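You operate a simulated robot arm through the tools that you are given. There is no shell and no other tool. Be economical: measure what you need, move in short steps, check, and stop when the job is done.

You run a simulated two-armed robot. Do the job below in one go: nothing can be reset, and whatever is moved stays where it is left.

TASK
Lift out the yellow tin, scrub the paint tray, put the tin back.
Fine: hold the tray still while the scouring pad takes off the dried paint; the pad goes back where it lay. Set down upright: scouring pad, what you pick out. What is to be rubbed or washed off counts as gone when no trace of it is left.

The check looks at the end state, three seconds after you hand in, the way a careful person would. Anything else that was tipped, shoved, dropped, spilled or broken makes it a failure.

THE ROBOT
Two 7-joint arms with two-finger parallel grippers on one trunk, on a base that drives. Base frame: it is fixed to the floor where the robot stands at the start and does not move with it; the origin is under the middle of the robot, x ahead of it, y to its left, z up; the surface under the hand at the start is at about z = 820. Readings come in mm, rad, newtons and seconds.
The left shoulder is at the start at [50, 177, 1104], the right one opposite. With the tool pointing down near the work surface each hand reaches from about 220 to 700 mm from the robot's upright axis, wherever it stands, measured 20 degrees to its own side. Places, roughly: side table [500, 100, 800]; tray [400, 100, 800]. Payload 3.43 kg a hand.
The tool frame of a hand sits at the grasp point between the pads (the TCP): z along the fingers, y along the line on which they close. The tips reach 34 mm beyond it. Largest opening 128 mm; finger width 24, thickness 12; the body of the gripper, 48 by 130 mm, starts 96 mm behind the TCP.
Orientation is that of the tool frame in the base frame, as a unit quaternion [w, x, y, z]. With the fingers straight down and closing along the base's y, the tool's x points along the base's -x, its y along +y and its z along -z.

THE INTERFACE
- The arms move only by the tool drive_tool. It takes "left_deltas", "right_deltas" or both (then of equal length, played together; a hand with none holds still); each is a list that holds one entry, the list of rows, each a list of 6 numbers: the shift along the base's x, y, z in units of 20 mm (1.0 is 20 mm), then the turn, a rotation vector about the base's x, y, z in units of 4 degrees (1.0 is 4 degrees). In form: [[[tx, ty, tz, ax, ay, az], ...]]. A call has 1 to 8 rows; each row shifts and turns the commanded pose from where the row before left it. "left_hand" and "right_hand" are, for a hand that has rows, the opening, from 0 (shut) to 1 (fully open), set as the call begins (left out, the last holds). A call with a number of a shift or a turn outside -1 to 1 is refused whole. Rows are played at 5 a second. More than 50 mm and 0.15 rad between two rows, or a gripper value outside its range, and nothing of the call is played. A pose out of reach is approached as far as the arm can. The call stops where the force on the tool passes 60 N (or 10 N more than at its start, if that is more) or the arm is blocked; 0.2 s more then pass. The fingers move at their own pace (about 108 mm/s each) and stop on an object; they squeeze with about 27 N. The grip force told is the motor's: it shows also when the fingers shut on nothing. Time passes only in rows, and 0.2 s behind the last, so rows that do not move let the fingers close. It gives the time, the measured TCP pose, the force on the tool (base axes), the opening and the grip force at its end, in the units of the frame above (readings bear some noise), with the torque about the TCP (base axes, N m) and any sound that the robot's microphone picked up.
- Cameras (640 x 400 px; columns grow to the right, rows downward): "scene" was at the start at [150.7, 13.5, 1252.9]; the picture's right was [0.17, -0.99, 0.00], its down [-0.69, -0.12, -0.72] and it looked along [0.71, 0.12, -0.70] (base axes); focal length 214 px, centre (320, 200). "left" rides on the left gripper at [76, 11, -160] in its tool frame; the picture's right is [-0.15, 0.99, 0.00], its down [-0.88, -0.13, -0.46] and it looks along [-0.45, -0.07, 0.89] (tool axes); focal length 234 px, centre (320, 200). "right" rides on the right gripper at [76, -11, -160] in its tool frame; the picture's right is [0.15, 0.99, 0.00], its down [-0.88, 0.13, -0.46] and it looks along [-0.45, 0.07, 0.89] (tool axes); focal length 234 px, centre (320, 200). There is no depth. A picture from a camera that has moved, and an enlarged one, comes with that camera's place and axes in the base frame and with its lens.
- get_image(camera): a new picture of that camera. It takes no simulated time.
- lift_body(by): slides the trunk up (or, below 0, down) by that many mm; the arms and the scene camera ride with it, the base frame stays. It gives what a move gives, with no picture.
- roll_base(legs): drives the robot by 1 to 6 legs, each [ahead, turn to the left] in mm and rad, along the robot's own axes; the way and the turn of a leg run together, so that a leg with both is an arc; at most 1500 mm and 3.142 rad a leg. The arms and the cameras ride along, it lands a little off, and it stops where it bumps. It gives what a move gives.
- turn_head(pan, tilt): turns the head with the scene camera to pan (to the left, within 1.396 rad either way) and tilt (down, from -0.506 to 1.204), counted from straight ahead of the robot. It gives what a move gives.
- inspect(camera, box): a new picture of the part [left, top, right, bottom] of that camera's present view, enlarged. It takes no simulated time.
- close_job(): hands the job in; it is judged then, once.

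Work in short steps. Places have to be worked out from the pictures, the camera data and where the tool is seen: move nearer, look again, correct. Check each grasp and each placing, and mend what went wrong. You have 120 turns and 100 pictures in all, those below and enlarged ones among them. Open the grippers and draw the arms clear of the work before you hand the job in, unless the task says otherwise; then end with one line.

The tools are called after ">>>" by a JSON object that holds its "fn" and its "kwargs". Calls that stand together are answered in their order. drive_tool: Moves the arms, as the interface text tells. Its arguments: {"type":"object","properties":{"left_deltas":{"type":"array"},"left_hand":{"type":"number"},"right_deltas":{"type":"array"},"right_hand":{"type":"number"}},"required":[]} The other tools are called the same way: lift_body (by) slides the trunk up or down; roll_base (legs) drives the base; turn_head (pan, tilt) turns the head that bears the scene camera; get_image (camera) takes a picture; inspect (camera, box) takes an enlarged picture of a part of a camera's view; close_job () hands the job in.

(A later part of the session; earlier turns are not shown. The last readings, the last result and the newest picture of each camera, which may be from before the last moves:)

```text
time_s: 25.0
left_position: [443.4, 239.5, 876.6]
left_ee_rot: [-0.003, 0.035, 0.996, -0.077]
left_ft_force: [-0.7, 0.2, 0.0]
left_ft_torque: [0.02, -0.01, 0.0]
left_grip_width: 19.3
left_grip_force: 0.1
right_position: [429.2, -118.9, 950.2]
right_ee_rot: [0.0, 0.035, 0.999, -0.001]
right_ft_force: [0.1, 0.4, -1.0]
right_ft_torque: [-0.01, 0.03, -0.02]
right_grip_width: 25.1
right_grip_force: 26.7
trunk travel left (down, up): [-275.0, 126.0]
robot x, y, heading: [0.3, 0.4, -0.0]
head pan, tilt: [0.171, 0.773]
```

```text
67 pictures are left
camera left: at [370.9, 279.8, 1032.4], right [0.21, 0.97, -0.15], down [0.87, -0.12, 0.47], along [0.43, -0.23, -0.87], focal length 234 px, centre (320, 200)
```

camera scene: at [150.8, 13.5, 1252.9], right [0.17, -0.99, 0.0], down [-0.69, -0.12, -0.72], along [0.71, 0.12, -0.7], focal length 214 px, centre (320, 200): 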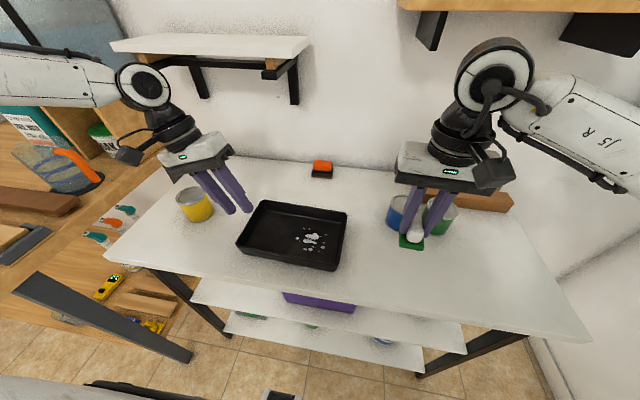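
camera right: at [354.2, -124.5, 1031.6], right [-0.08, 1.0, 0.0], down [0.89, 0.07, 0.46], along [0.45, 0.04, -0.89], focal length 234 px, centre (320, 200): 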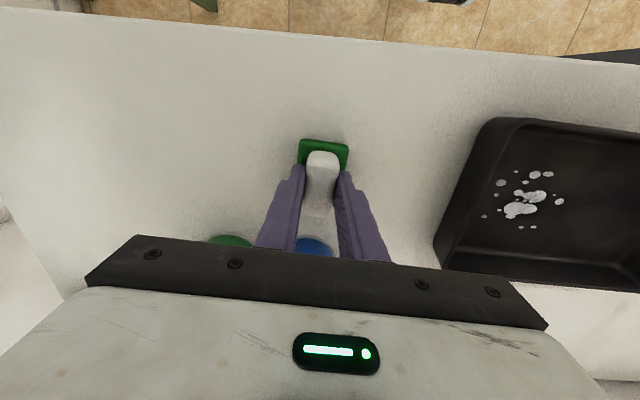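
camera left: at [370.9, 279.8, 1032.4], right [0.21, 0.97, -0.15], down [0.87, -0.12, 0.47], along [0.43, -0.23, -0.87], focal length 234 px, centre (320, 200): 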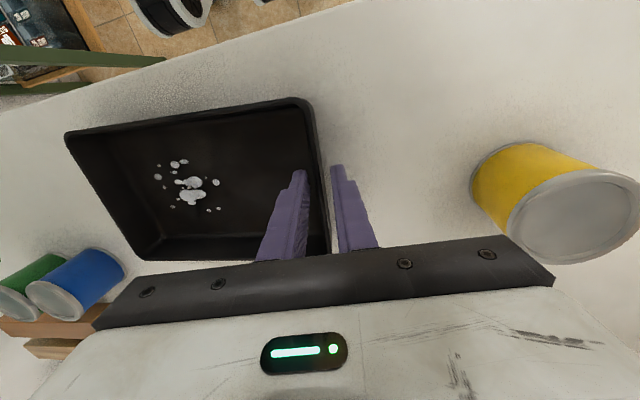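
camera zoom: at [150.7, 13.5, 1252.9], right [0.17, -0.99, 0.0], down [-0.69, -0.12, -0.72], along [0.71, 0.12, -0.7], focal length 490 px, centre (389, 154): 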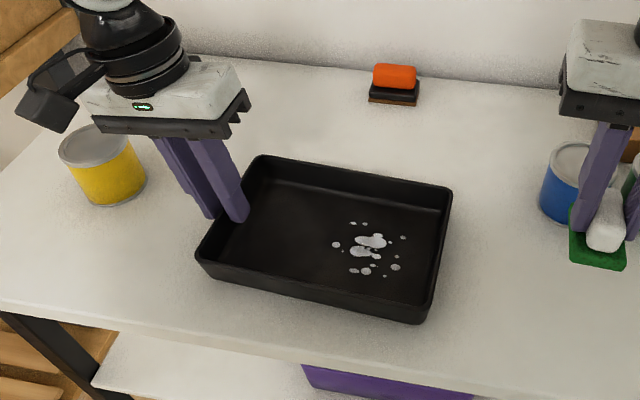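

The tray settled flat, about 5 mm nearer to me than at first. I'm re-gripping at the matched tilt and sliding it +x by 5 mm.

>>> {"fn": "drive_tool", "kwargs": {"left_deltas": [[[0, 0, -0.1, 0, 0, 0], [0, 0, 0, 0, 0, 0], [0, 0, 0, 0, 0, 0], [0.12, 0, 0, 0, 0, 0], [0.12, 0, 0, 0, 0, 0], [0, 0, 0, 0, 0, 0]]], "left_hand": 0}}

>>> {"fn": "inspect", "kwargs": {"camera": "scene", "box": [150, 140, 430, 300]}}

```text
time_s: 26.4
left_position: [447.7, 239.2, 876.6]
left_ee_rot: [-0.001, 0.035, 0.996, -0.077]
left_ft_force: [-7.1, 0.2, 21.1]
left_ft_torque: [0.03, 0.11, 0.0]
left_grip_width: 4.3
left_grip_force: 27.0
right_position: [428.4, -118.5, 952.8]
right_ee_rot: [0.001, 0.035, 0.999, 0.0]
right_ft_force: [0.3, -0.2, -1.1]
right_ft_torque: [0.02, 0.01, -0.03]
right_grip_width: 24.9
right_grip_force: 26.8
trunk travel left (down, up): [-275.0, 126.0]
robot x, y, heading: [0.8, 2.6, -0.001]
head pan, tilt: [0.171, 0.773]
```

```text
2.29 times, centred on (290, 220) of scene
camera zoom: at [148.5, 12.6, 1253.3], right [0.17, -0.99, 0.0], down [-0.69, -0.12, -0.72], along [0.71, 0.12, -0.7], focal length 490 px, centre (389, 154)
```

zoom: 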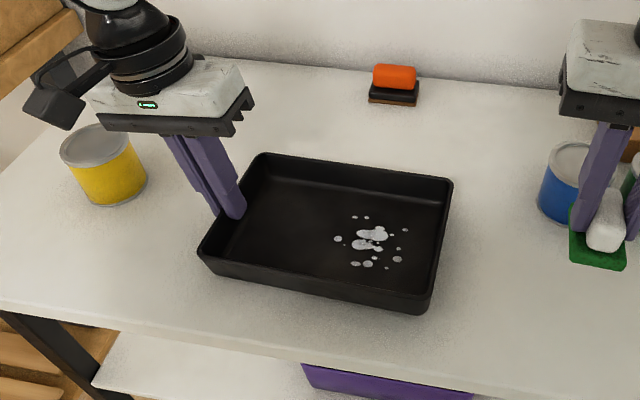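

The tray is back in place within a few mm and held firmly. I'm carrying the pad over the paint (paint is about x 415–482, y 46–120).

>>> {"fn": "drive_tool", "kwargs": {"right_deltas": [[[0.1, 1, 0, 0, 0, 0], [0.1, 1, 0, 0, 0, 0], [0.1, 1, 0, 0, 0, 0], [0.1, 1, 0, 0, 0, 0], [0.1, 1, 0, 0, 0, 0], [0.1, 1, 0, 0, 0, 0], [0.1, 1, 0, 0, 0, 0], [0.1, 1, 0, 0, 0, 0]]]}}

>>> {"fn": "drive_tool", "kwargs": {"right_deltas": [[[0, 1, -0.5, 0, 0, 0], [0, 1, -0.8, 0, 0, 0], [0, 0.15, -0.9, 0, 0, 0], [0, 0, -0.8, 0, 0, 0]]]}}

>>> {"fn": "inspect", "kwargs": {"camera": "scene", "box": [190, 140, 430, 290]}}

>>> {"fn": "get_image", "kwargs": {"camera": "right"}}

```text
time_s: 28.2
left_position: [447.9, 239.8, 876.2]
left_ee_rot: [-0.001, 0.035, 0.996, -0.077]
left_ft_force: [-3.7, -0.7, 22.0]
left_ft_torque: [-0.07, 0.1, -0.02]
left_grip_width: 4.4
left_grip_force: 26.8
right_position: [446.1, 40.7, 952.7]
right_ee_rot: [0.001, 0.035, 0.999, 0.0]
right_ft_force: [-0.3, -0.3, -0.2]
right_ft_torque: [0.0, 0.0, 0.02]
right_grip_width: 25.1
right_grip_force: 26.9
trunk travel left (down, up): [-275.0, 126.0]
robot x, y, heading: [0.4, 1.5, -0.001]
head pan, tilt: [0.171, 0.773]
```

```text
time_s: 29.2
left_position: [448.1, 238.6, 875.9]
left_ee_rot: [-0.001, 0.036, 0.996, -0.076]
left_ft_force: [-1.2, -2.4, 21.2]
left_ft_torque: [-0.07, -0.05, -0.03]
left_grip_width: 4.7
left_grip_force: 27.1
right_position: [445.3, 83.8, 892.0]
right_ee_rot: [0.001, 0.035, 0.999, 0.001]
right_ft_force: [-0.4, -0.3, -0.4]
right_ft_torque: [0.04, 0.0, -0.01]
right_grip_width: 25.1
right_grip_force: 27.1
trunk travel left (down, up): [-275.0, 126.0]
robot x, y, heading: [-1.4, 0.1, -0.001]
head pan, tilt: [0.171, 0.773]
```

```text
2.67 times, centred on (310, 215) of scene
camera zoom: at [149.0, 12.5, 1253.2], right [0.17, -0.99, 0.0], down [-0.69, -0.12, -0.72], along [0.71, 0.12, -0.7], focal length 572 px, centre (347, 160)
```

zoom: 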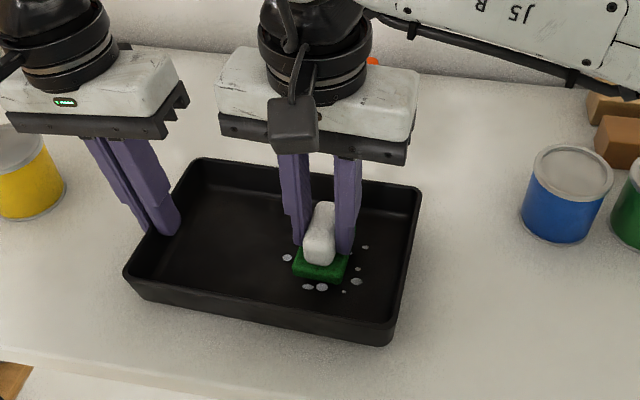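

```text
64 pictures are left
camera right: at [368.5, 77.0, 1051.2], right [-0.08, 1.0, 0.0], down [0.89, 0.07, 0.46], along [0.46, 0.04, -0.89], focal length 234 px, centre (320, 200)
```

right: 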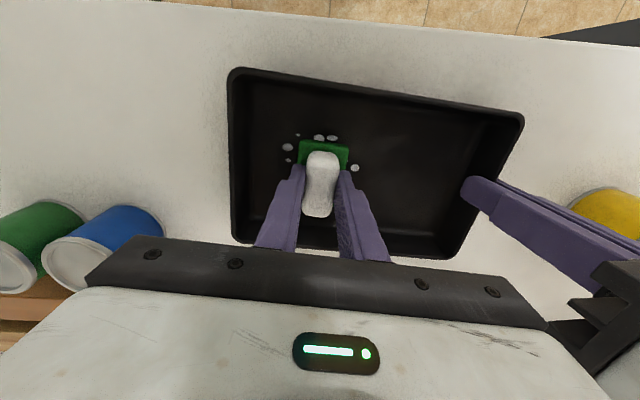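

The pad is centred over the paint with clearance to the left hand. I'm lowering to contact.

>>> {"fn": "drive_tool", "kwargs": {"right_deltas": [[[0, 0, -0.4, 0, 0, 0], [0, 0, -0.3, 0, 0, 0], [0, 0, -0.1, 0, 0, 0]]]}}

>>> {"fn": "drive_tool", "kwargs": {"right_deltas": [[[0, 0, -0.1, 0, 0, 0], [0, 0, 0, 0, 0, 0]]]}}

```text
time_s: 30.0
left_position: [447.7, 237.9, 876.7]
left_ee_rot: [-0.002, 0.035, 0.996, -0.077]
left_ft_force: [0.9, -9.1, 14.6]
left_ft_torque: [0.23, -0.2, -0.02]
left_grip_width: 4.9
left_grip_force: 27.6
right_position: [445.6, 84.3, 875.7]
right_ee_rot: [0.001, 0.035, 0.999, 0.001]
right_ft_force: [0.2, 0.2, 8.4]
right_ft_torque: [-0.11, 0.12, 0.0]
right_grip_width: 24.8
right_grip_force: 27.0
trunk travel left (down, up): [-275.0, 126.0]
robot x, y, heading: [-1.5, 2.3, -0.0]
head pan, tilt: [0.171, 0.773]
```

```text
time_s: 30.6
left_position: [448.5, 238.8, 876.1]
left_ee_rot: [-0.001, 0.035, 0.996, -0.076]
left_ft_force: [4.4, -11.5, 5.8]
left_ft_torque: [0.17, -0.26, 0.06]
left_grip_width: 5.2
left_grip_force: 27.3
right_position: [445.5, 83.5, 874.8]
right_ee_rot: [0.003, 0.034, 0.999, 0.002]
right_ft_force: [0.6, 0.7, 28.8]
right_ft_torque: [-0.1, 0.27, -0.03]
right_grip_width: 25.1
right_grip_force: 27.0
trunk travel left (down, up): [-275.0, 126.0]
robot x, y, heading: [2.8, -3.0, 0.0]
head pan, tilt: [0.171, 0.773]
```

There's contact at 28 N, which is more than needed. I'm easing up about 1 mm and starting the x strokes.

>>> {"fn": "drive_tool", "kwargs": {"right_deltas": [[[0, 0, 0.06, 0, 0, 0], [0.5, 0, 0, 0, 0, 0], [0.5, 0, 0, 0, 0, 0], [-0.6, 0, 0, 0, 0, 0], [-0.7, 0, 0, 0, 0, 0], [-0.6, 0, 0, 0, 0, 0], [0.9, 0, 0, 0, 0, 0], [0.9, 0, 0, 0, 0, 0]]]}}

>>> {"fn": "inspect", "kwargs": {"camera": "scene", "box": [190, 140, 430, 290]}}

```text
time_s: 32.4
left_position: [449.9, 240.4, 875.7]
left_ee_rot: [0.001, 0.034, 0.997, -0.076]
left_ft_force: [11.4, -4.4, -0.7]
left_ft_torque: [0.44, -0.89, 0.79]
left_grip_width: 7.7
left_grip_force: 26.6
right_position: [461.2, 86.3, 875.1]
right_ee_rot: [-0.002, 0.034, 0.999, 0.001]
right_ft_force: [-13.1, 4.1, 21.5]
right_ft_torque: [0.03, 0.23, 0.13]
right_grip_width: 25.1
right_grip_force: 27.3
trunk travel left (down, up): [-275.0, 126.0]
robot x, y, heading: [1.0, -1.4, 0.0]
head pan, tilt: [0.171, 0.773]
```

```text
2.67 times, centred on (310, 215) of scene
camera zoom: at [148.9, 12.9, 1253.0], right [0.17, -0.99, 0.0], down [-0.69, -0.12, -0.72], along [0.71, 0.12, -0.7], focal length 572 px, centre (347, 160)
```

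zoom: 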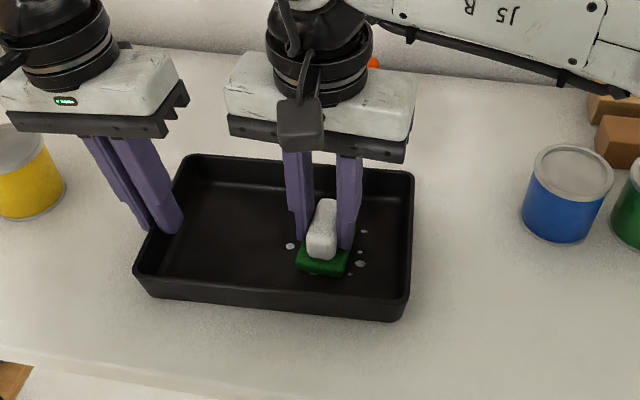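

The x strokes yaw the tray around the left grip. I'll use lighter pressure and strokes along y, which pull straight on the grip; first a −x drag to bring it back, then I'll ease up.

>>> {"fn": "drive_tool", "kwargs": {"right_deltas": [[[-0.5, 0, 0, 0, 0, 0], [-0.4, 0, 0, 0, 0, 0], [0, 0, 0.05, 0, 0, 0], [0, 0, 0, 0, 0, 0]]]}}

>>> {"fn": "inspect", "kwargs": {"camera": "scene", "box": [190, 140, 430, 290]}}

```text
time_s: 33.4
left_position: [447.4, 239.1, 875.4]
left_ee_rot: [-0.003, 0.034, 0.997, -0.075]
left_ft_force: [-3.8, -8.0, 9.4]
left_ft_torque: [0.23, 0.93, 0.57]
left_grip_width: 5.6
left_grip_force: 27.5
right_position: [444.8, 84.2, 875.0]
right_ee_rot: [0.0, 0.035, 0.999, 0.0]
right_ft_force: [0.8, 4.6, 9.8]
right_ft_torque: [0.17, -0.21, -0.1]
right_grip_width: 24.9
right_grip_force: 27.0
trunk travel left (down, up): [-275.0, 126.0]
robot x, y, heading: [-4.0, 0.9, 0.001]
head pan, tilt: [0.171, 0.773]
```

```text
2.67 times, centred on (310, 215) of scene
camera zoom: at [148.8, 12.4, 1253.2], right [0.17, -0.99, 0.0], down [-0.69, -0.12, -0.72], along [0.71, 0.12, -0.7], focal length 572 px, centre (347, 160)
```

zoom: 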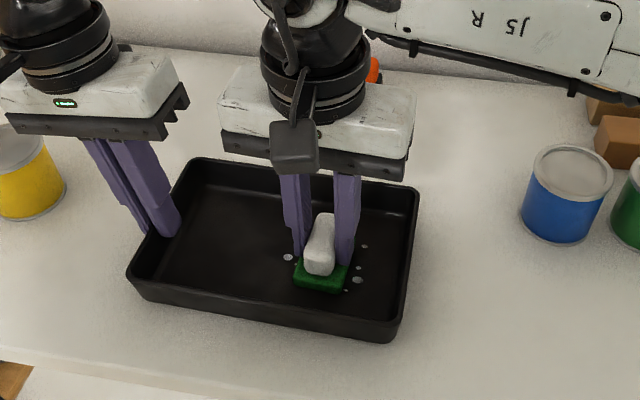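

The tray is back and the force is about 10 N. Now y strokes across the whole paint width.

>>> {"fn": "drive_tool", "kwargs": {"right_deltas": [[[0, 0.6, 0, 0, 0, 0], [0, 0.6, 0, 0, 0, 0], [0, -0.85, 0, 0, 0, 0], [0, -0.85, 0, 0, 0, 0], [0, -0.85, 0, 0, 0, 0], [0, 0.85, 0, 0, 0, 0], [0, 0.85, 0, 0, 0, 0], [0, 0.85, 0, 0, 0, 0]]]}}

>>> {"fn": "drive_tool", "kwargs": {"right_deltas": [[[0.45, 0, 0, 0, 0, 0], [0.45, 0, 0, 0, 0, 0], [0, -0.85, 0, 0, 0, 0], [0, -0.85, 0, 0, 0, 0], [0, -0.85, 0, 0, 0, 0], [0, 0.85, 0, 0, 0, 0], [0, 0.85, 0, 0, 0, 0], [0, 0.85, 0, 0, 0, 0]]]}}

>>> {"fn": "inspect", "kwargs": {"camera": "scene", "box": [190, 140, 430, 290]}}

```text
time_s: 35.2
left_position: [449.2, 239.7, 874.7]
left_ee_rot: [-0.002, 0.036, 0.996, -0.077]
left_ft_force: [3.8, 5.9, 9.8]
left_ft_torque: [0.63, -0.11, 0.3]
left_grip_width: 5.4
left_grip_force: 27.1
right_position: [445.9, 110.4, 875.3]
right_ee_rot: [0.001, 0.034, 0.999, 0.0]
right_ft_force: [-2.0, -1.0, 2.0]
right_ft_torque: [-0.08, -0.01, -0.06]
right_grip_width: 24.9
right_grip_force: 27.1
trunk travel left (down, up): [-275.0, 126.0]
robot x, y, heading: [1.4, 2.8, -0.002]
head pan, tilt: [0.171, 0.773]
```

```text
time_s: 37.0
left_position: [448.4, 239.6, 874.8]
left_ee_rot: [-0.004, 0.034, 0.996, -0.077]
left_ft_force: [0.1, 0.1, 9.8]
left_ft_torque: [0.45, -0.02, 0.08]
left_grip_width: 4.9
left_grip_force: 27.2
right_position: [462.3, 109.5, 876.6]
right_ee_rot: [0.0, 0.035, 0.999, 0.0]
right_ft_force: [-0.6, -1.6, 2.3]
right_ft_torque: [-0.15, -0.02, -0.02]
right_grip_width: 24.9
right_grip_force: 26.9
trunk travel left (down, up): [-275.0, 126.0]
robot x, y, heading: [-1.3, -1.4, 0.005]
head pan, tilt: [0.171, 0.773]
```

```text
2.67 times, centred on (310, 215) of scene
camera zoom: at [149.8, 12.8, 1253.0], right [0.17, -0.99, 0.0], down [-0.69, -0.12, -0.72], along [0.71, 0.12, -0.7], focal length 572 px, centre (347, 160)
```

zoom: 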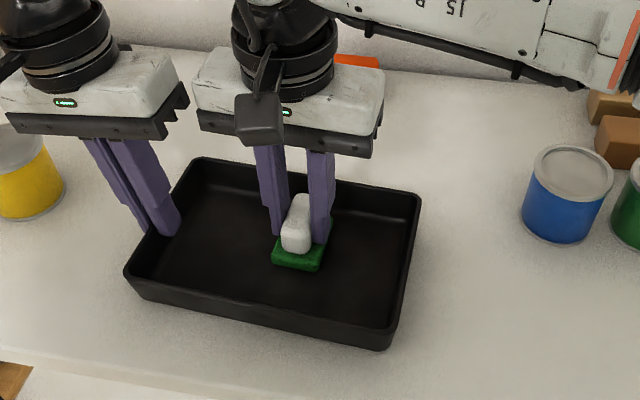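

No paint shows. I'll do one more pass at the near side with slightly more pressure, then lift and inspect.

>>> {"fn": "drive_tool", "kwargs": {"right_deltas": [[[0, -0.85, -0.03, 0, 0, 0], [0, -0.85, 0, 0, 0, 0], [0, -0.85, 0, 0, 0, 0], [-0.8, 0, 0, 0, 0, 0], [-0.85, 0, 0, 0, 0, 0], [0, 0.85, 0, 0, 0, 0], [0, 0.85, 0, 0, 0, 0], [0, 0.85, 0, 0, 0, 0]]]}}

>>> {"fn": "drive_tool", "kwargs": {"right_deltas": [[[0, -0.6, 0, 0, 0, 0], [0, -0.6, 0, 0, 0, 0], [0, 0, 0.4, 0, 0, 0], [0, 0, 0.9, 0, 0, 0], [0, 0, 1, 0, 0, 0], [0, 0, 1, 0, 0, 0], [0, 0, 0.6, 0, 0, 0]]]}}

>>> {"fn": "drive_tool", "kwargs": {"right_deltas": [[[0, -1, 0, 0, 0, 0], [0, -1, 0, 0, 0, 0], [0, -1, 0, 0, 0, 0], [0, -1, 0, 0, 0, 0], [0, -1, 0, 0, 0, 0], [0, -1, 0, 0, 0, 0], [0, -1, 0, 0, 0, 0]]]}}

>>> {"fn": "inspect", "kwargs": {"camera": "scene", "box": [230, 190, 360, 280]}}

>>> {"fn": "inspect", "kwargs": {"camera": "left", "box": [60, 90, 330, 270]}}

```text
time_s: 38.8
left_position: [448.8, 239.0, 874.9]
left_ee_rot: [-0.003, 0.034, 0.997, -0.076]
left_ft_force: [-0.6, 1.0, 6.6]
left_ft_torque: [0.52, -0.01, -0.05]
left_grip_width: 4.9
left_grip_force: 26.9
right_position: [431.1, 107.4, 876.0]
right_ee_rot: [0.0, 0.035, 0.999, 0.001]
right_ft_force: [0.2, -3.4, 4.9]
right_ft_torque: [-0.15, 0.0, -0.02]
right_grip_width: 24.9
right_grip_force: 26.8
trunk travel left (down, up): [-275.0, 126.0]
robot x, y, heading: [0.3, 1.0, -0.004]
head pan, tilt: [0.171, 0.773]
```

```text
time_s: 40.4
left_position: [448.1, 239.7, 873.9]
left_ee_rot: [-0.002, 0.035, 0.996, -0.077]
left_ft_force: [0.2, 3.4, 8.4]
left_ft_torque: [0.28, 0.0, -0.04]
left_grip_width: 4.6
left_grip_force: 27.2
right_position: [430.3, 85.2, 953.4]
right_ee_rot: [0.0, 0.035, 0.999, 0.0]
right_ft_force: [0.5, 0.3, -0.4]
right_ft_torque: [0.0, -0.01, 0.0]
right_grip_width: 25.0
right_grip_force: 26.7
trunk travel left (down, up): [-275.0, 126.0]
robot x, y, heading: [-2.2, 0.1, -0.002]
head pan, tilt: [0.171, 0.773]
```

```text
time_s: 42.0
left_position: [448.0, 239.5, 873.4]
left_ee_rot: [-0.002, 0.036, 0.996, -0.076]
left_ft_force: [0.5, 1.0, 6.3]
left_ft_torque: [0.11, -0.12, 0.03]
left_grip_width: 4.5
left_grip_force: 27.3
right_position: [431.1, -55.5, 952.3]
right_ee_rot: [0.0, 0.035, 0.999, 0.0]
right_ft_force: [0.8, -0.6, 0.5]
right_ft_torque: [0.02, -0.02, 0.02]
right_grip_width: 25.2
right_grip_force: 26.6
trunk travel left (down, up): [-275.0, 126.0]
robot x, y, heading: [-3.1, 0.4, -0.0]
head pan, tilt: [0.171, 0.773]
```

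```text
4.44 times, centred on (295, 235) of scene
camera zoom: at [150.3, 13.2, 1253.0], right [0.17, -0.99, 0.0], down [-0.69, -0.12, -0.72], along [0.71, 0.12, -0.7], focal length 953 px, centre (431, 44)
```

zoom: 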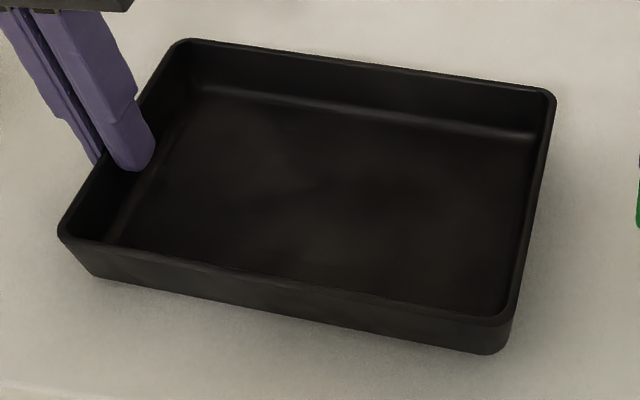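

```text
2.22 times, centred on (195, 180) of left
camera zoom: at [375.7, 279.3, 1030.3], right [0.21, 0.97, -0.15], down [0.87, -0.12, 0.47], along [0.43, -0.23, -0.87], focal length 520 px, centre (598, 244)
```

zoom: 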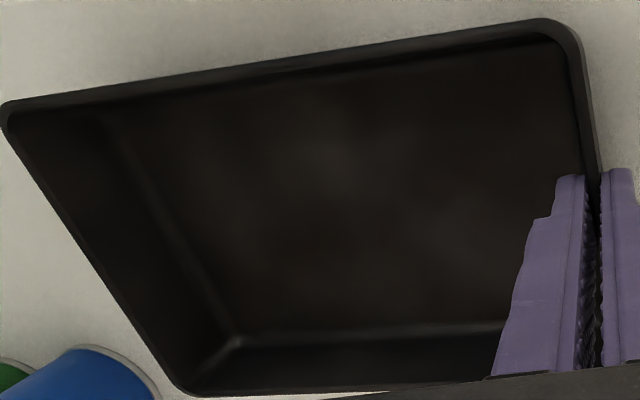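

It looks clean; there may be a faint sheen. I'm zooming in tighter to be sure before putting the pad away.

>>> {"fn": "inspect", "kwargs": {"camera": "scene", "box": [282, 210, 342, 260]}}

>>> {"fn": "inspect", "kwargs": {"camera": "left", "box": [100, 110, 260, 230]}}

>>> {"fn": "get_image", "kwargs": {"camera": "right"}}

```text
8.00 times, centred on (312, 235) of scene
camera zoom: at [150.3, 13.2, 1253.0], right [0.17, -0.99, 0.0], down [-0.69, -0.12, -0.72], along [0.71, 0.12, -0.7], focal length 1716 px, centre (384, -80)
```

zoom: 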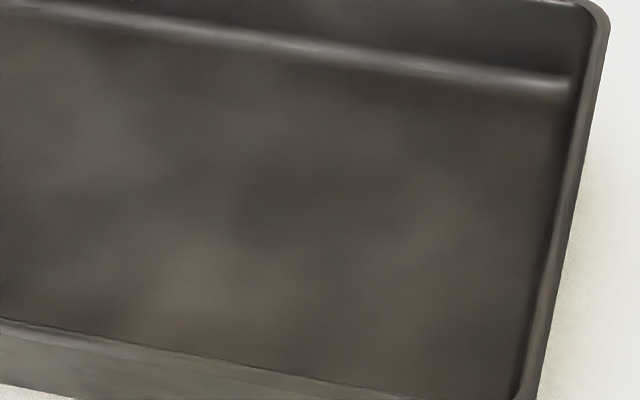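

```text
3.33 times, centred on (180, 170) of left
camera zoom: at [375.7, 279.3, 1030.3], right [0.21, 0.97, -0.15], down [0.87, -0.12, 0.47], along [0.43, -0.23, -0.87], focal length 781 px, centre (787, 300)
```

zoom: 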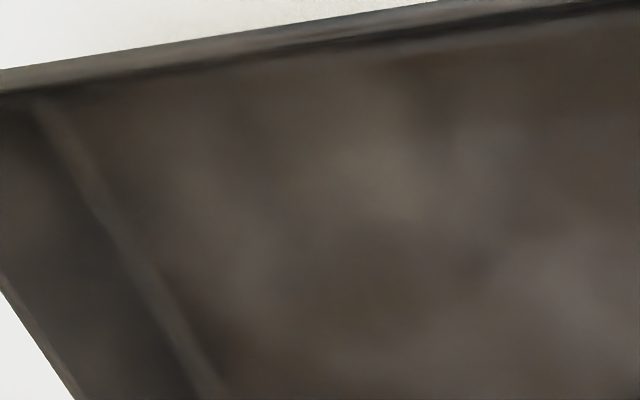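

```text
56 pictures are left
camera right: at [354.2, -63.2, 1112.9], right [-0.08, 1.0, 0.0], down [0.89, 0.07, 0.46], along [0.45, 0.04, -0.89], focal length 234 px, centre (320, 200)
```

right: 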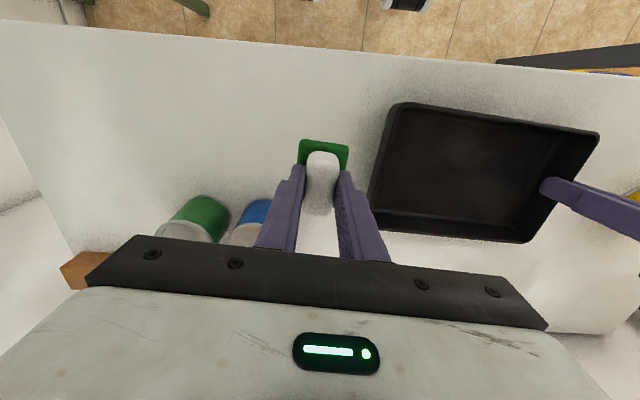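

The tray is clean and within 1–2 px of its starting position. I'm carrying the pad back above its home spot while the left hand releases and retreats along its axis.

>>> {"fn": "drive_tool", "kwargs": {"right_deltas": [[[0, -0.8, 0, 0, 0, 0], [0, -0.8, 0, 0, 0, 0], [0, -0.8, 0, 0, 0, 0], [0, -0.68, 0, 0, 0, 0], [0, 0, -0.8, 0, 0, 0], [0, 0, -0.9, 0, 0, 0], [0, 0, -0.9, 0, 0, 0], [0, 0, -0.8, 0, 0, 0]]], "left_deltas": [[[0, 0, 0, 0, 0, 0], [0, 0, 0, 0, 0, 0], [0, 0, 0, 0, 0, 0], [0, 0.07, 0.5, 0, 0, 0], [0, 0.13, 0.8, 0, 0, 0], [0, 0.13, 0.8, 0, 0, 0], [0, 0.13, 0.8, 0, 0, 0], [0, 0.13, 0.8, 0, 0, 0]]], "left_hand": 0.15}}

>>> {"fn": "inspect", "kwargs": {"camera": "scene", "box": [360, 200, 460, 280]}}

>>> {"fn": "inspect", "kwargs": {"camera": "scene", "box": [150, 140, 430, 300]}}

```text
time_s: 43.8
left_position: [448.8, 251.4, 948.6]
left_ee_rot: [-0.004, 0.035, 0.996, -0.077]
left_ft_force: [0.2, 0.1, 0.3]
left_ft_torque: [0.02, -0.04, -0.01]
left_grip_width: 19.3
left_grip_force: 0.1
right_position: [432.5, -117.2, 883.5]
right_ee_rot: [0.001, 0.035, 0.999, 0.0]
right_ft_force: [1.4, 0.6, -1.0]
right_ft_torque: [0.0, 0.01, -0.01]
right_grip_width: 25.0
right_grip_force: 27.0
trunk travel left (down, up): [-275.0, 126.0]
robot x, y, heading: [5.2, 0.2, 0.003]
head pan, tilt: [0.171, 0.773]
```

```text
5.00 times, centred on (410, 240) of scene
camera zoom: at [150.7, 13.4, 1252.9], right [0.17, -0.99, 0.0], down [-0.69, -0.12, -0.72], along [0.71, 0.12, -0.7], focal length 1072 px, centre (-130, 0)
```

zoom: 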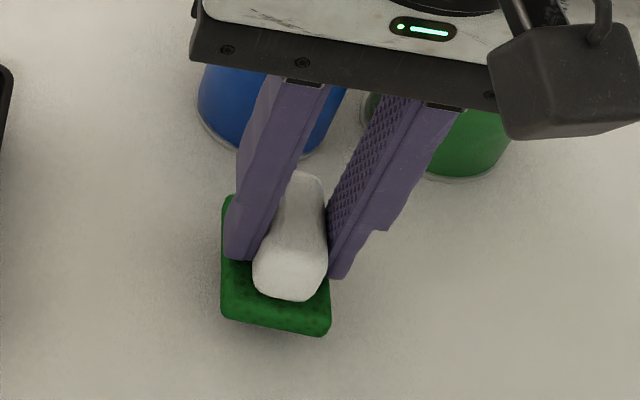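

```text
2.29 times, centred on (290, 220) of scene
camera zoom: at [150.7, 13.4, 1252.9], right [0.17, -0.99, 0.0], down [-0.69, -0.12, -0.72], along [0.71, 0.12, -0.7], focal length 490 px, centre (389, 154)
```

zoom: 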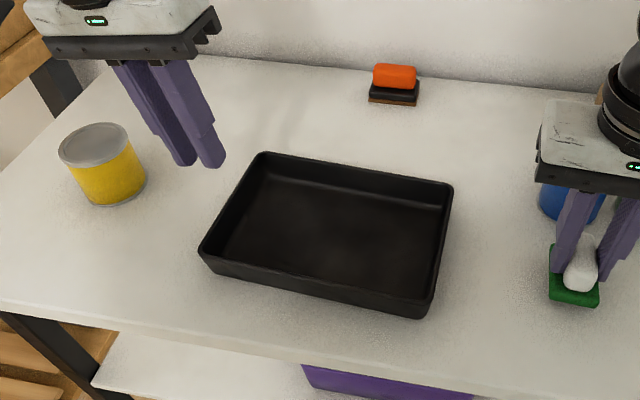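

The tray sits flat where it was. I'm lowering the pad to the table.

>>> {"fn": "drive_tool", "kwargs": {"right_deltas": [[[-0.03, 0, -0.4, 0, 0, 0], [0, 0, -0.15, 0, 0, 0], [0, 0, 0, 0, 0, 0]]]}}

>>> {"fn": "drive_tool", "kwargs": {"right_deltas": [[[0, 0, -0.06, 0, 0, 0], [0, 0, 0, 0, 0, 0]]]}}

>>> {"fn": "inspect", "kwargs": {"camera": "scene", "box": [360, 200, 460, 280]}}

```text
time_s: 44.6
left_position: [450.1, 251.6, 948.1]
left_ee_rot: [-0.004, 0.035, 0.996, -0.077]
left_ft_force: [-0.4, 0.6, 0.8]
left_ft_torque: [-0.01, -0.01, 0.0]
left_grip_width: 19.3
left_grip_force: 0.1
right_position: [431.8, -117.9, 873.7]
right_ee_rot: [0.0, 0.035, 0.999, 0.001]
right_ft_force: [0.0, 0.2, 0.2]
right_ft_torque: [-0.02, 0.01, 0.01]
right_grip_width: 25.1
right_grip_force: 27.6
trunk travel left (down, up): [-275.0, 126.0]
robot x, y, heading: [-2.0, 2.0, 0.0]
head pan, tilt: [0.171, 0.773]
```

```text
time_s: 45.2
left_position: [449.8, 251.8, 948.6]
left_ee_rot: [-0.003, 0.035, 0.996, -0.077]
left_ft_force: [-0.7, 0.4, 0.5]
left_ft_torque: [-0.01, -0.03, 0.02]
left_grip_width: 19.2
left_grip_force: 0.1
right_position: [431.8, -116.8, 871.8]
right_ee_rot: [0.001, 0.035, 0.999, 0.0]
right_ft_force: [0.7, 0.1, -0.7]
right_ft_torque: [-0.01, 0.02, 0.01]
right_grip_width: 25.1
right_grip_force: 27.0
trunk travel left (down, up): [-275.0, 126.0]
robot x, y, heading: [-0.0, 0.7, -0.001]
head pan, tilt: [0.171, 0.773]
```

```text
5.00 times, centred on (410, 240) of scene
camera zoom: at [150.7, 13.5, 1252.9], right [0.17, -0.99, 0.0], down [-0.69, -0.12, -0.72], along [0.71, 0.12, -0.7], focal length 1072 px, centre (-130, 0)
```

zoom: 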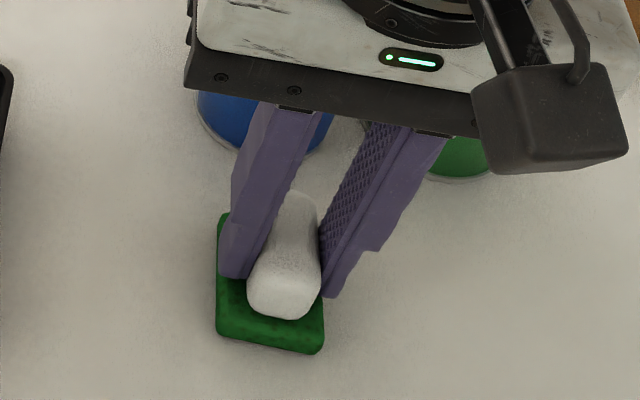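

It's almost down, so I'm lowering the last 1–2 mm.

>>> {"fn": "drive_tool", "kwargs": {"right_deltas": [[[0, 0, -0.06, 0, 0, 0], [0, 0, 0, 0, 0, 0]]]}}

```text
time_s: 45.8
left_position: [451.0, 252.7, 949.4]
left_ee_rot: [-0.004, 0.034, 0.996, -0.077]
left_ft_force: [-0.8, 0.3, -0.4]
left_ft_torque: [0.0, 0.03, 0.0]
left_grip_width: 19.2
left_grip_force: 0.1
right_position: [430.0, -116.2, 871.2]
right_ee_rot: [0.0, 0.035, 0.999, 0.001]
right_ft_force: [-0.2, -0.1, 0.1]
right_ft_torque: [-0.04, -0.01, 0.01]
right_grip_width: 25.1
right_grip_force: 26.8
trunk travel left (down, up): [-275.0, 126.0]
robot x, y, heading: [-1.5, -0.7, 0.0]
head pan, tilt: [0.171, 0.773]
```

>>> {"fn": "drive_tool", "kwargs": {"right_deltas": [[[0, 0, -0.05, 0, 0, 0], [0, 0, 0, 0, 0, 0]]]}}

```text
time_s: 46.4
left_position: [450.0, 251.5, 947.8]
left_ee_rot: [-0.004, 0.035, 0.996, -0.077]
left_ft_force: [-0.3, 0.6, 0.0]
left_ft_torque: [0.01, 0.02, 0.01]
left_grip_width: 19.2
left_grip_force: 0.0
right_position: [430.6, -117.4, 870.8]
right_ee_rot: [0.001, 0.035, 0.999, 0.0]
right_ft_force: [2.5, -0.4, 3.3]
right_ft_torque: [-0.05, -0.02, -0.02]
right_grip_width: 25.1
right_grip_force: 26.1
trunk travel left (down, up): [-275.0, 126.0]
robot x, y, heading: [-2.1, -3.6, 0.001]
head pan, tilt: [0.171, 0.773]
```

The pad is on the table. I'm releasing and rising.

>>> {"fn": "drive_tool", "kwargs": {"right_deltas": [[[0, 0, 0, 0, 0, 0], [0, 0, 0, 0, 0, 0], [0, 0, 0.5, 0, 0, 0], [0, 0, 1, 0, 0, 0], [0, 0, 1, 0, 0, 0], [0, 0, 1, 0, 0, 0], [0, 0, 1, 0, 0, 0], [0, -0.5, 1, 0, 0, 0]]], "right_hand": 0.45}}

>>> {"fn": "inspect", "kwargs": {"camera": "scene", "box": [360, 200, 460, 280]}}

```text
time_s: 48.2
left_position: [448.8, 252.6, 948.4]
left_ee_rot: [-0.004, 0.035, 0.996, -0.076]
left_ft_force: [-0.9, -0.3, 0.1]
left_ft_torque: [0.01, -0.03, -0.01]
left_grip_width: 18.8
left_grip_force: 0.1
right_position: [430.7, -128.8, 980.1]
right_ee_rot: [0.0, 0.036, 0.999, 0.0]
right_ft_force: [-0.1, 0.0, 0.8]
right_ft_torque: [-0.01, -0.01, 0.02]
right_grip_width: 57.6
right_grip_force: 0.0
trunk travel left (down, up): [-275.0, 126.0]
robot x, y, heading: [2.2, 1.7, -0.005]
head pan, tilt: [0.171, 0.773]
```

```text
5.00 times, centred on (410, 240) of scene
camera zoom: at [150.6, 13.3, 1252.9], right [0.17, -0.99, 0.0], down [-0.69, -0.12, -0.72], along [0.71, 0.12, -0.7], focal length 1072 px, centre (-130, 0)
```

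zoom: 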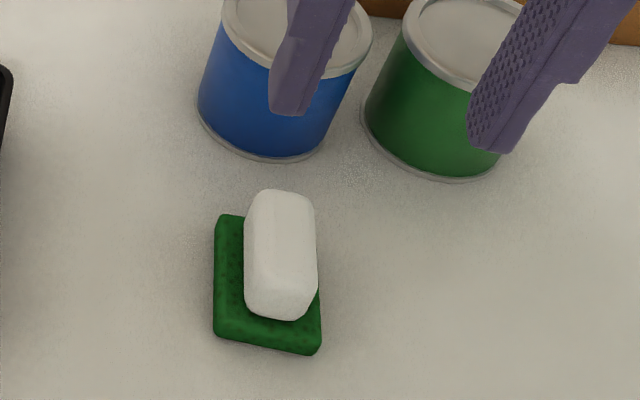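

The pad is back exactly. The left hand now straightens and moves above the tin at (480,398).

>>> {"fn": "drive_tool", "kwargs": {"left_deltas": [[[0.2, 0.9, 0.6, 0.275, 0, 0.125], [0.2, 0.9, 0, 0.275, 0, 0.125], [0.2, 0.9, 0, 0.275, 0, 0.125], [0.2, 0.92, 0, 0.275, 0, 0.125], [0.2, 0.92, 0, 0.275, 0, 0.125], [0.2, 0.92, 0, 0.275, 0, 0.125], [0.2, 0.92, 0, 0.275, 0, 0.125], [0.15, 0.92, 0, 0.275, 0, 0.125]]], "left_hand": 0.8}}

>>> {"fn": "get_image", "kwargs": {"camera": "left"}}

```text
time_s: 50.0
left_position: [479.7, 398.4, 960.0]
left_ee_rot: [-0.004, -0.001, 1.0, 0.0]
left_ft_force: [0.0, 0.4, -0.8]
left_ft_torque: [-0.02, 0.03, -0.01]
left_grip_width: 102.3
left_grip_force: 0.0
right_position: [431.9, -127.6, 979.4]
right_ee_rot: [0.001, 0.034, 0.999, -0.001]
right_ft_force: [0.6, 0.6, 0.0]
right_ft_torque: [0.0, 0.03, 0.01]
right_grip_width: 57.5
right_grip_force: 0.0
trunk travel left (down, up): [-275.0, 126.0]
robot x, y, heading: [-2.2, 1.4, -0.001]
head pan, tilt: [0.171, 0.773]
```

```text
51 pictures are left
camera left: at [406.8, 408.5, 1119.6], right [0.15, 0.99, 0.0], down [0.88, -0.13, 0.45], along [0.44, -0.07, -0.89], focal length 234 px, centre (320, 200)
```

left: 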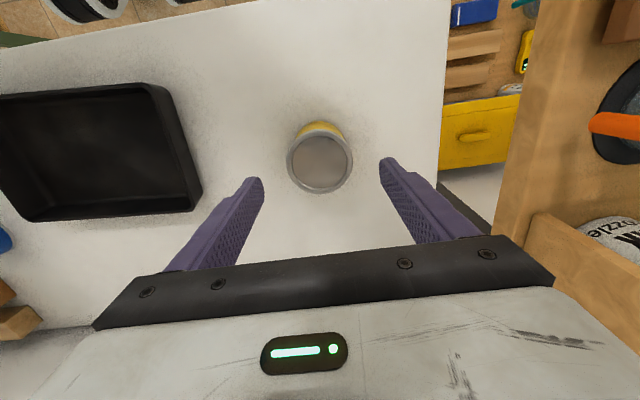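

It's well centred. I'm descending to the same grasp height (893), with a tiny pitch correction, and closing.

>>> {"fn": "drive_tool", "kwargs": {"left_deltas": [[[0, 0, -0.7, 0, -0.115, 0], [0, 0, -0.8, 0, 0, 0], [0, 0, -0.8, 0, 0, 0], [0, 0, -0.7, 0, 0, 0], [0, 0, -0.33, 0, 0, 0]]]}}

>>> {"fn": "drive_tool", "kwargs": {"left_deltas": [[[0, 0, 0, 0, 0, 0], [0, 0, 0, 0, 0, 0], [0, 0, 0, 0, 0, 0]]], "left_hand": 0}}

>>> {"fn": "drive_tool", "kwargs": {"left_deltas": [[[0, 0, 0.4, 0, 0, 0], [0, 0, 0.9, 0, 0, 0], [0, 0, 0.9, 0, 0, 0], [0, 0, 0.9, 0, 0, 0], [0, 0, 0.5, 0, 0, 0]]]}}

>>> {"fn": "get_image", "kwargs": {"camera": "scene"}}

```text
time_s: 51.2
left_position: [480.5, 397.3, 891.8]
left_ee_rot: [0.001, -0.001, 1.0, -0.001]
left_ft_force: [0.1, -0.4, 0.5]
left_ft_torque: [0.04, 0.01, 0.01]
left_grip_width: 102.3
left_grip_force: 0.1
right_position: [430.4, -128.5, 979.2]
right_ee_rot: [0.0, 0.033, 0.999, 0.002]
right_ft_force: [-0.5, -0.6, -0.1]
right_ft_torque: [-0.02, -0.01, 0.01]
right_grip_width: 57.9
right_grip_force: 0.1
trunk travel left (down, up): [-275.0, 126.0]
robot x, y, heading: [1.3, -1.7, 0.004]
head pan, tilt: [0.171, 0.773]
```

```text
time_s: 52.0
left_position: [479.8, 398.3, 893.5]
left_ee_rot: [0.001, -0.001, 1.0, 0.0]
left_ft_force: [0.3, -0.8, -0.6]
left_ft_torque: [0.01, -0.05, -0.01]
left_grip_width: 68.1
left_grip_force: 26.8
right_position: [431.5, -128.5, 979.0]
right_ee_rot: [0.0, 0.035, 0.999, -0.001]
right_ft_force: [-0.3, -0.7, 0.1]
right_ft_torque: [0.02, 0.0, -0.02]
right_grip_width: 57.9
right_grip_force: 0.0
trunk travel left (down, up): [-275.0, 126.0]
robot x, y, heading: [1.0, 1.2, 0.002]
head pan, tilt: [0.171, 0.773]
```

```text
time_s: 53.2
left_position: [481.1, 396.9, 965.4]
left_ee_rot: [0.001, -0.001, 1.0, 0.0]
left_ft_force: [-0.5, -0.1, -2.2]
left_ft_torque: [-0.02, 0.02, 0.01]
left_grip_width: 67.9
left_grip_force: 27.7
right_position: [431.5, -128.9, 979.5]
right_ee_rot: [-0.001, 0.035, 0.999, 0.0]
right_ft_force: [-0.6, 0.0, -0.1]
right_ft_torque: [0.05, 0.01, 0.02]
right_grip_width: 57.7
right_grip_force: 0.1
trunk travel left (down, up): [-275.0, 126.0]
robot x, y, heading: [0.2, 0.4, -0.001]
head pan, tilt: [0.171, 0.773]
```

```text
50 pictures are left
camera scene: at [150.8, 13.5, 1252.9], right [0.17, -0.99, 0.0], down [-0.69, -0.12, -0.72], along [0.71, 0.12, -0.7], focal length 214 px, centre (320, 200)
```

scene: 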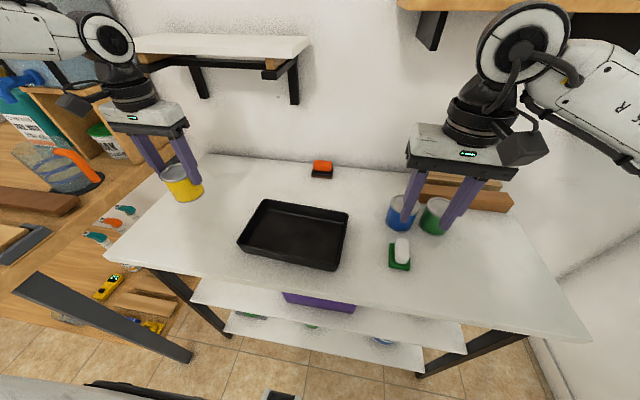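

The tin is held. I'm carrying it back over its original place (447.5,177.5).

>>> {"fn": "drive_tool", "kwargs": {"left_deltas": [[[-0.2, -1, 0, 0, 0, 0], [-0.2, -1, 0, 0, 0, 0], [-0.2, -1, 0, 0, 0, 0], [-0.2, -1, 0, 0, 0, 0], [-0.2, -1, 0, 0, 0, 0], [-0.2, -1, 0, 0, 0, 0], [-0.2, -1, 0, 0, 0, 0], [-0.2, -1, 0, 0, 0, 0]]]}}

>>> {"fn": "drive_tool", "kwargs": {"left_deltas": [[[0, -1, 0, 0, 0, 0], [0, -1, 0, 0, 0, 0], [0, -1, 0, 0, 0, 0], [0, 0, -0.7, 0, 0, 0], [0, 0, -0.9, 0, 0, 0], [0, 0, -0.8, 0, 0, 0], [0, 0, -0.5, 0, 0, 0]]]}}

>>> {"fn": "inspect", "kwargs": {"camera": "scene", "box": [200, 140, 380, 280]}}

>>> {"fn": "get_image", "kwargs": {"camera": "left"}}

```text
time_s: 55.0
left_position: [446.7, 237.7, 964.0]
left_ee_rot: [0.001, -0.001, 1.0, 0.0]
left_ft_force: [-0.8, -0.4, -2.4]
left_ft_torque: [-0.01, -0.01, -0.01]
left_grip_width: 67.9
left_grip_force: 27.0
right_position: [431.1, -127.6, 979.2]
right_ee_rot: [0.0, 0.035, 0.999, 0.0]
right_ft_force: [0.3, 0.1, -0.3]
right_ft_torque: [-0.01, -0.02, -0.01]
right_grip_width: 57.6
right_grip_force: 0.1
trunk travel left (down, up): [-275.0, 126.0]
robot x, y, heading: [-0.7, 1.0, -0.004]
head pan, tilt: [0.171, 0.773]
```

```text
time_s: 56.6
left_position: [447.0, 178.4, 907.3]
left_ee_rot: [0.0, -0.001, 1.0, 0.0]
left_ft_force: [0.0, 0.2, -3.4]
left_ft_torque: [-0.02, -0.02, -0.02]
left_grip_width: 67.6
left_grip_force: 26.4
right_position: [430.5, -127.4, 979.1]
right_ee_rot: [0.0, 0.035, 0.999, 0.0]
right_ft_force: [0.6, -0.4, -0.4]
right_ft_torque: [-0.02, 0.01, 0.0]
right_grip_width: 57.5
right_grip_force: 0.1
trunk travel left (down, up): [-275.0, 126.0]
robot x, y, heading: [-1.2, 0.4, -0.004]
head pan, tilt: [0.171, 0.773]
```

```text
2.86 times, centred on (290, 210) of scene
camera zoom: at [150.9, 13.5, 1252.9], right [0.17, -0.99, 0.0], down [-0.69, -0.12, -0.72], along [0.71, 0.12, -0.7], focal length 613 px, centre (406, 171)
```

zoom: 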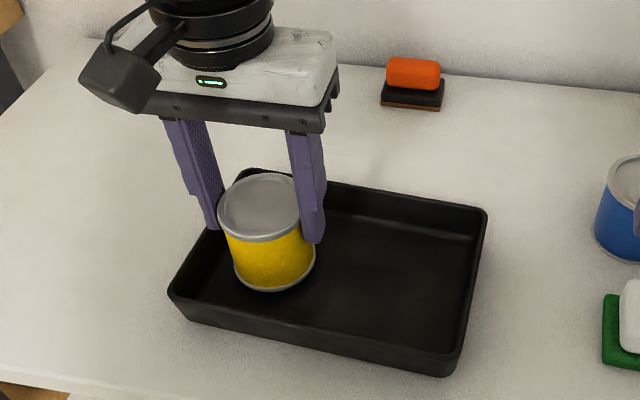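

```text
48 pictures are left
camera left: at [371.9, 188.5, 1066.6], right [0.15, 0.99, 0.0], down [0.88, -0.13, 0.46], along [0.45, -0.07, -0.89], focal length 234 px, centre (320, 200)
```

left: 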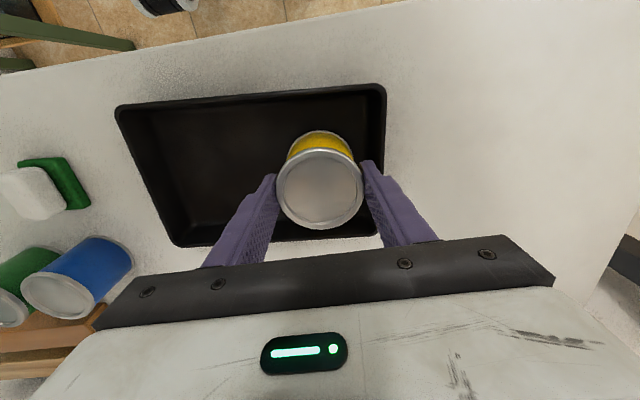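

The tin is over its spot inside the tray. I'm lowering gently to touch at about 898.

>>> {"fn": "drive_tool", "kwargs": {"left_deltas": [[[0, 0, -0.25, 0, 0, 0], [0, 0, -0.1, 0, 0, 0], [0, 0, 0, 0, 0, 0]]]}}

>>> {"fn": "drive_tool", "kwargs": {"left_deltas": [[[0, 0, -0.07, 0, 0, 0], [0, 0, 0, 0, 0, 0]]]}}

```text
time_s: 57.4
left_position: [448.8, 177.8, 901.5]
left_ee_rot: [0.001, -0.001, 1.0, 0.0]
left_ft_force: [0.4, -0.7, -2.2]
left_ft_torque: [-0.01, -0.01, 0.0]
left_grip_width: 67.6
left_grip_force: 27.0
right_position: [431.3, -129.2, 979.7]
right_ee_rot: [0.0, 0.035, 0.999, 0.001]
right_ft_force: [-0.2, 0.3, 0.2]
right_ft_torque: [0.0, 0.02, 0.01]
right_grip_width: 57.5
right_grip_force: 0.1
trunk travel left (down, up): [-275.0, 126.0]
robot x, y, heading: [-1.4, 1.1, -0.001]
head pan, tilt: [0.171, 0.773]
```

```text
time_s: 58.0
left_position: [448.7, 176.9, 899.0]
left_ee_rot: [0.001, 0.0, 1.0, 0.0]
left_ft_force: [-0.4, 0.4, -2.6]
left_ft_torque: [0.04, 0.0, -0.01]
left_grip_width: 67.9
left_grip_force: 26.9
right_position: [430.3, -126.0, 978.5]
right_ee_rot: [0.0, 0.034, 0.999, 0.0]
right_ft_force: [0.1, 0.1, 0.2]
right_ft_torque: [0.02, 0.01, -0.01]
right_grip_width: 57.5
right_grip_force: 0.1
trunk travel left (down, up): [-275.0, 126.0]
robot x, y, heading: [-0.1, -1.0, 0.0]
head pan, tilt: [0.171, 0.773]
```

No contact yet, so I'm stepping another 1 mm or so.

>>> {"fn": "drive_tool", "kwargs": {"left_deltas": [[[0, 0, -0.06, 0, 0, 0], [0, 0, 0, 0, 0, 0]]]}}

>>> {"fn": "drive_tool", "kwargs": {"left_deltas": [[[0, 0, -0.03, 0, 0, 0], [0, 0, 0, 0, 0, 0]]]}}

```text
time_s: 58.6
left_position: [447.1, 178.6, 897.9]
left_ee_rot: [0.001, 0.0, 1.0, 0.0]
left_ft_force: [0.5, -0.1, -1.4]
left_ft_torque: [-0.01, 0.01, -0.01]
left_grip_width: 68.3
left_grip_force: 27.1
right_position: [431.8, -127.9, 980.3]
right_ee_rot: [0.0, 0.035, 0.999, 0.0]
right_ft_force: [-0.7, 0.3, 0.3]
right_ft_torque: [0.02, 0.0, 0.0]
right_grip_width: 57.4
right_grip_force: 0.1
trunk travel left (down, up): [-275.0, 126.0]
robot x, y, heading: [-0.7, 0.7, 0.003]
head pan, tilt: [0.171, 0.773]
```

```text
time_s: 59.2
left_position: [448.7, 177.3, 897.4]
left_ee_rot: [0.002, -0.001, 1.0, 0.0]
left_ft_force: [-0.9, 0.3, -1.6]
left_ft_torque: [0.03, 0.01, -0.01]
left_grip_width: 67.7
left_grip_force: 27.3
right_position: [431.1, -128.1, 979.3]
right_ee_rot: [-0.001, 0.035, 0.999, -0.001]
right_ft_force: [0.1, -0.6, -0.8]
right_ft_torque: [-0.01, 0.01, -0.01]
right_grip_width: 57.8
right_grip_force: 0.1
trunk travel left (down, up): [-275.0, 126.0]
robot x, y, heading: [-0.1, -1.5, -0.003]
head pan, tilt: [0.171, 0.773]
```

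>>> {"fn": "drive_tool", "kwargs": {"left_deltas": [[[0, 0, -0.03, 0, 0, 0], [0, 0, 0, 0, 0, 0]]]}}

```text
time_s: 59.8
left_position: [447.9, 176.2, 897.5]
left_ee_rot: [0.001, -0.001, 1.0, 0.0]
left_ft_force: [0.9, 1.2, 1.5]
left_ft_torque: [0.09, 0.03, -0.02]
left_grip_width: 67.8
left_grip_force: 26.4
right_position: [430.9, -128.4, 979.6]
right_ee_rot: [0.0, 0.035, 0.999, 0.0]
right_ft_force: [-0.1, 0.0, 0.1]
right_ft_torque: [0.0, 0.0, 0.01]
right_grip_width: 58.0
right_grip_force: 0.1
trunk travel left (down, up): [-275.0, 126.0]
robot x, y, heading: [2.3, -0.3, 0.001]
head pan, tilt: [0.171, 0.773]
```

The tin is down. I'm opening only to about 86 mm so the left fingers stay inside the rim, then rising straight up.

>>> {"fn": "drive_tool", "kwargs": {"left_deltas": [[[0, 0, 0, 0, 0, 0], [0, 0, 0, 0, 0, 0], [0, 0, 0.5, 0, 0, 0], [0, 0, 0.9, 0, 0, 0], [0, 0, 1, 0, 0, 0], [0, 0.5, 1, 0, 0, 0], [0, 1, 1, 0, 0, 0], [0, 1, 1, 0, 0, 0]]], "right_deltas": [[[0, 0, 0, 0, 0, 0], [0, 0, 0, 0, 0, 0], [0, 0, 0.5, 0, 0, 0], [0, 0, 0.5, 0, 0, 0], [0, 0, 1, 0, 0, 0], [0, 0, 1, 0, 0, 0], [0, 0, 1, 0, 0, 0], [0, 0, 0, 0, 0, 0]]], "left_hand": 0.67}}

>>> {"fn": "inspect", "kwargs": {"camera": "scene", "box": [150, 140, 430, 300]}}

>>> {"fn": "get_image", "kwargs": {"camera": "scene"}}

>>> {"fn": "get_image", "kwargs": {"camera": "left"}}

```text
time_s: 61.6
left_position: [447.7, 229.8, 1005.2]
left_ee_rot: [0.0, 0.0, 1.0, 0.0]
left_ft_force: [0.5, 0.4, 0.6]
left_ft_torque: [0.0, 0.01, 0.04]
left_grip_width: 85.9
left_grip_force: 0.0
right_position: [431.3, -126.3, 1060.5]
right_ee_rot: [0.0, 0.035, 0.999, 0.0]
right_ft_force: [-0.1, -0.8, 0.4]
right_ft_torque: [0.02, -0.01, 0.02]
right_grip_width: 57.5
right_grip_force: 0.1
trunk travel left (down, up): [-275.0, 126.0]
robot x, y, heading: [1.5, -3.8, 0.002]
head pan, tilt: [0.171, 0.773]
```

```text
2.29 times, centred on (290, 220) of scene
camera zoom: at [150.5, 13.6, 1252.9], right [0.17, -0.99, 0.0], down [-0.69, -0.12, -0.72], along [0.71, 0.12, -0.7], focal length 490 px, centre (389, 154)
```

zoom: 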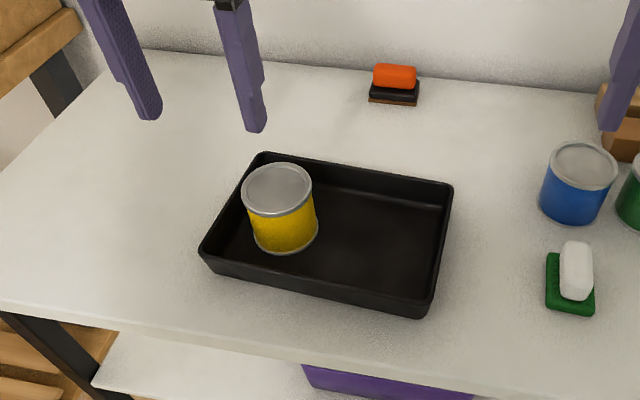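

```text
46 pictures are left
camera scene: at [150.5, 13.6, 1252.9], right [0.17, -0.99, 0.0], down [-0.69, -0.12, -0.72], along [0.71, 0.12, -0.7], focal length 214 px, centre (320, 200)
```

scene: 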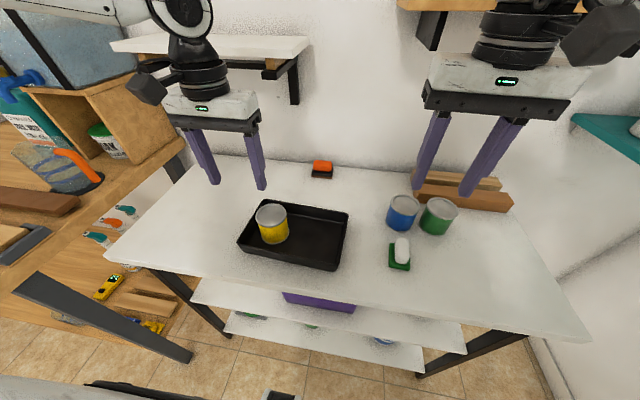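

```text
45 pictures are left
camera left: at [371.3, 239.6, 1164.1], right [0.15, 0.99, 0.0], down [0.88, -0.13, 0.46], along [0.45, -0.07, -0.89], focal length 234 px, centre (320, 200)
```

left: 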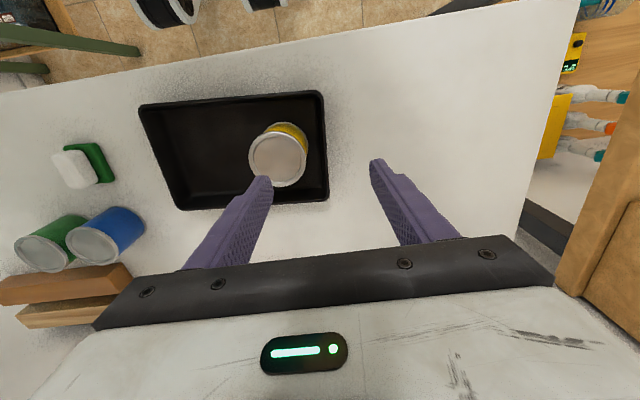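

The tin is back upright, the tray is clean and in place, and the pad is home. I'm opening both grippers fully and drawing clear.

>>> {"fn": "drive_tool", "kwargs": {"left_deltas": [[[0, 0.8, 0.7, 0, 0, 0], [0, 0.8, 0.7, 0, 0, 0], [0, 0.8, 0.7, 0, 0, 0], [0, 0.8, 0.7, 0, 0, 0]]], "right_deltas": [[[0, 0, 0, 0, 0, 0.25], [0, 0, 0, 0, 0, 0.25], [0, 0, 0, 0, 0, 0.25], [0, 0, 0, 0, 0, 0.25]]], "left_hand": 1, "right_hand": 1}}

>>> {"fn": "inspect", "kwargs": {"camera": "scene", "box": [230, 190, 360, 280]}}

```text
time_s: 62.6
left_position: [448.6, 293.2, 1060.0]
left_ee_rot: [0.0, 0.001, 1.0, 0.0]
left_ft_force: [-1.2, 0.6, -0.2]
left_ft_torque: [0.0, 0.01, -0.01]
left_grip_width: 128.0
left_grip_force: 0.0
right_position: [431.3, -125.4, 1059.4]
right_ee_rot: [0.0, -0.001, 1.0, 0.0]
right_ft_force: [-0.3, 0.1, -0.1]
right_ft_torque: [-0.01, 0.0, 0.03]
right_grip_width: 128.1
right_grip_force: 0.0
trunk travel left (down, up): [-275.0, 126.0]
robot x, y, heading: [2.3, -4.9, -0.001]
head pan, tilt: [0.171, 0.773]
```

```text
4.44 times, centred on (295, 235) of scene
camera zoom: at [150.5, 13.6, 1252.9], right [0.17, -0.99, 0.0], down [-0.69, -0.12, -0.72], along [0.71, 0.12, -0.7], focal length 953 px, centre (431, 44)
```

zoom: 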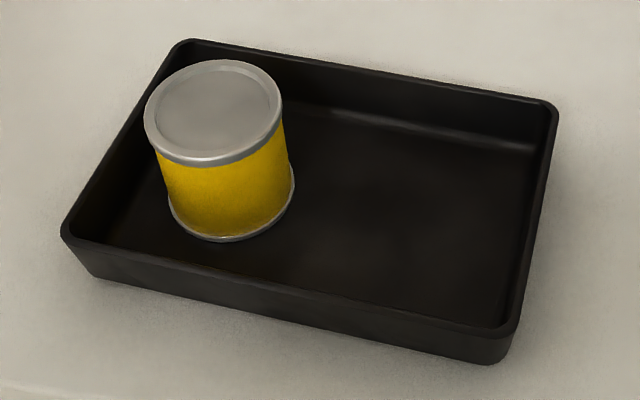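

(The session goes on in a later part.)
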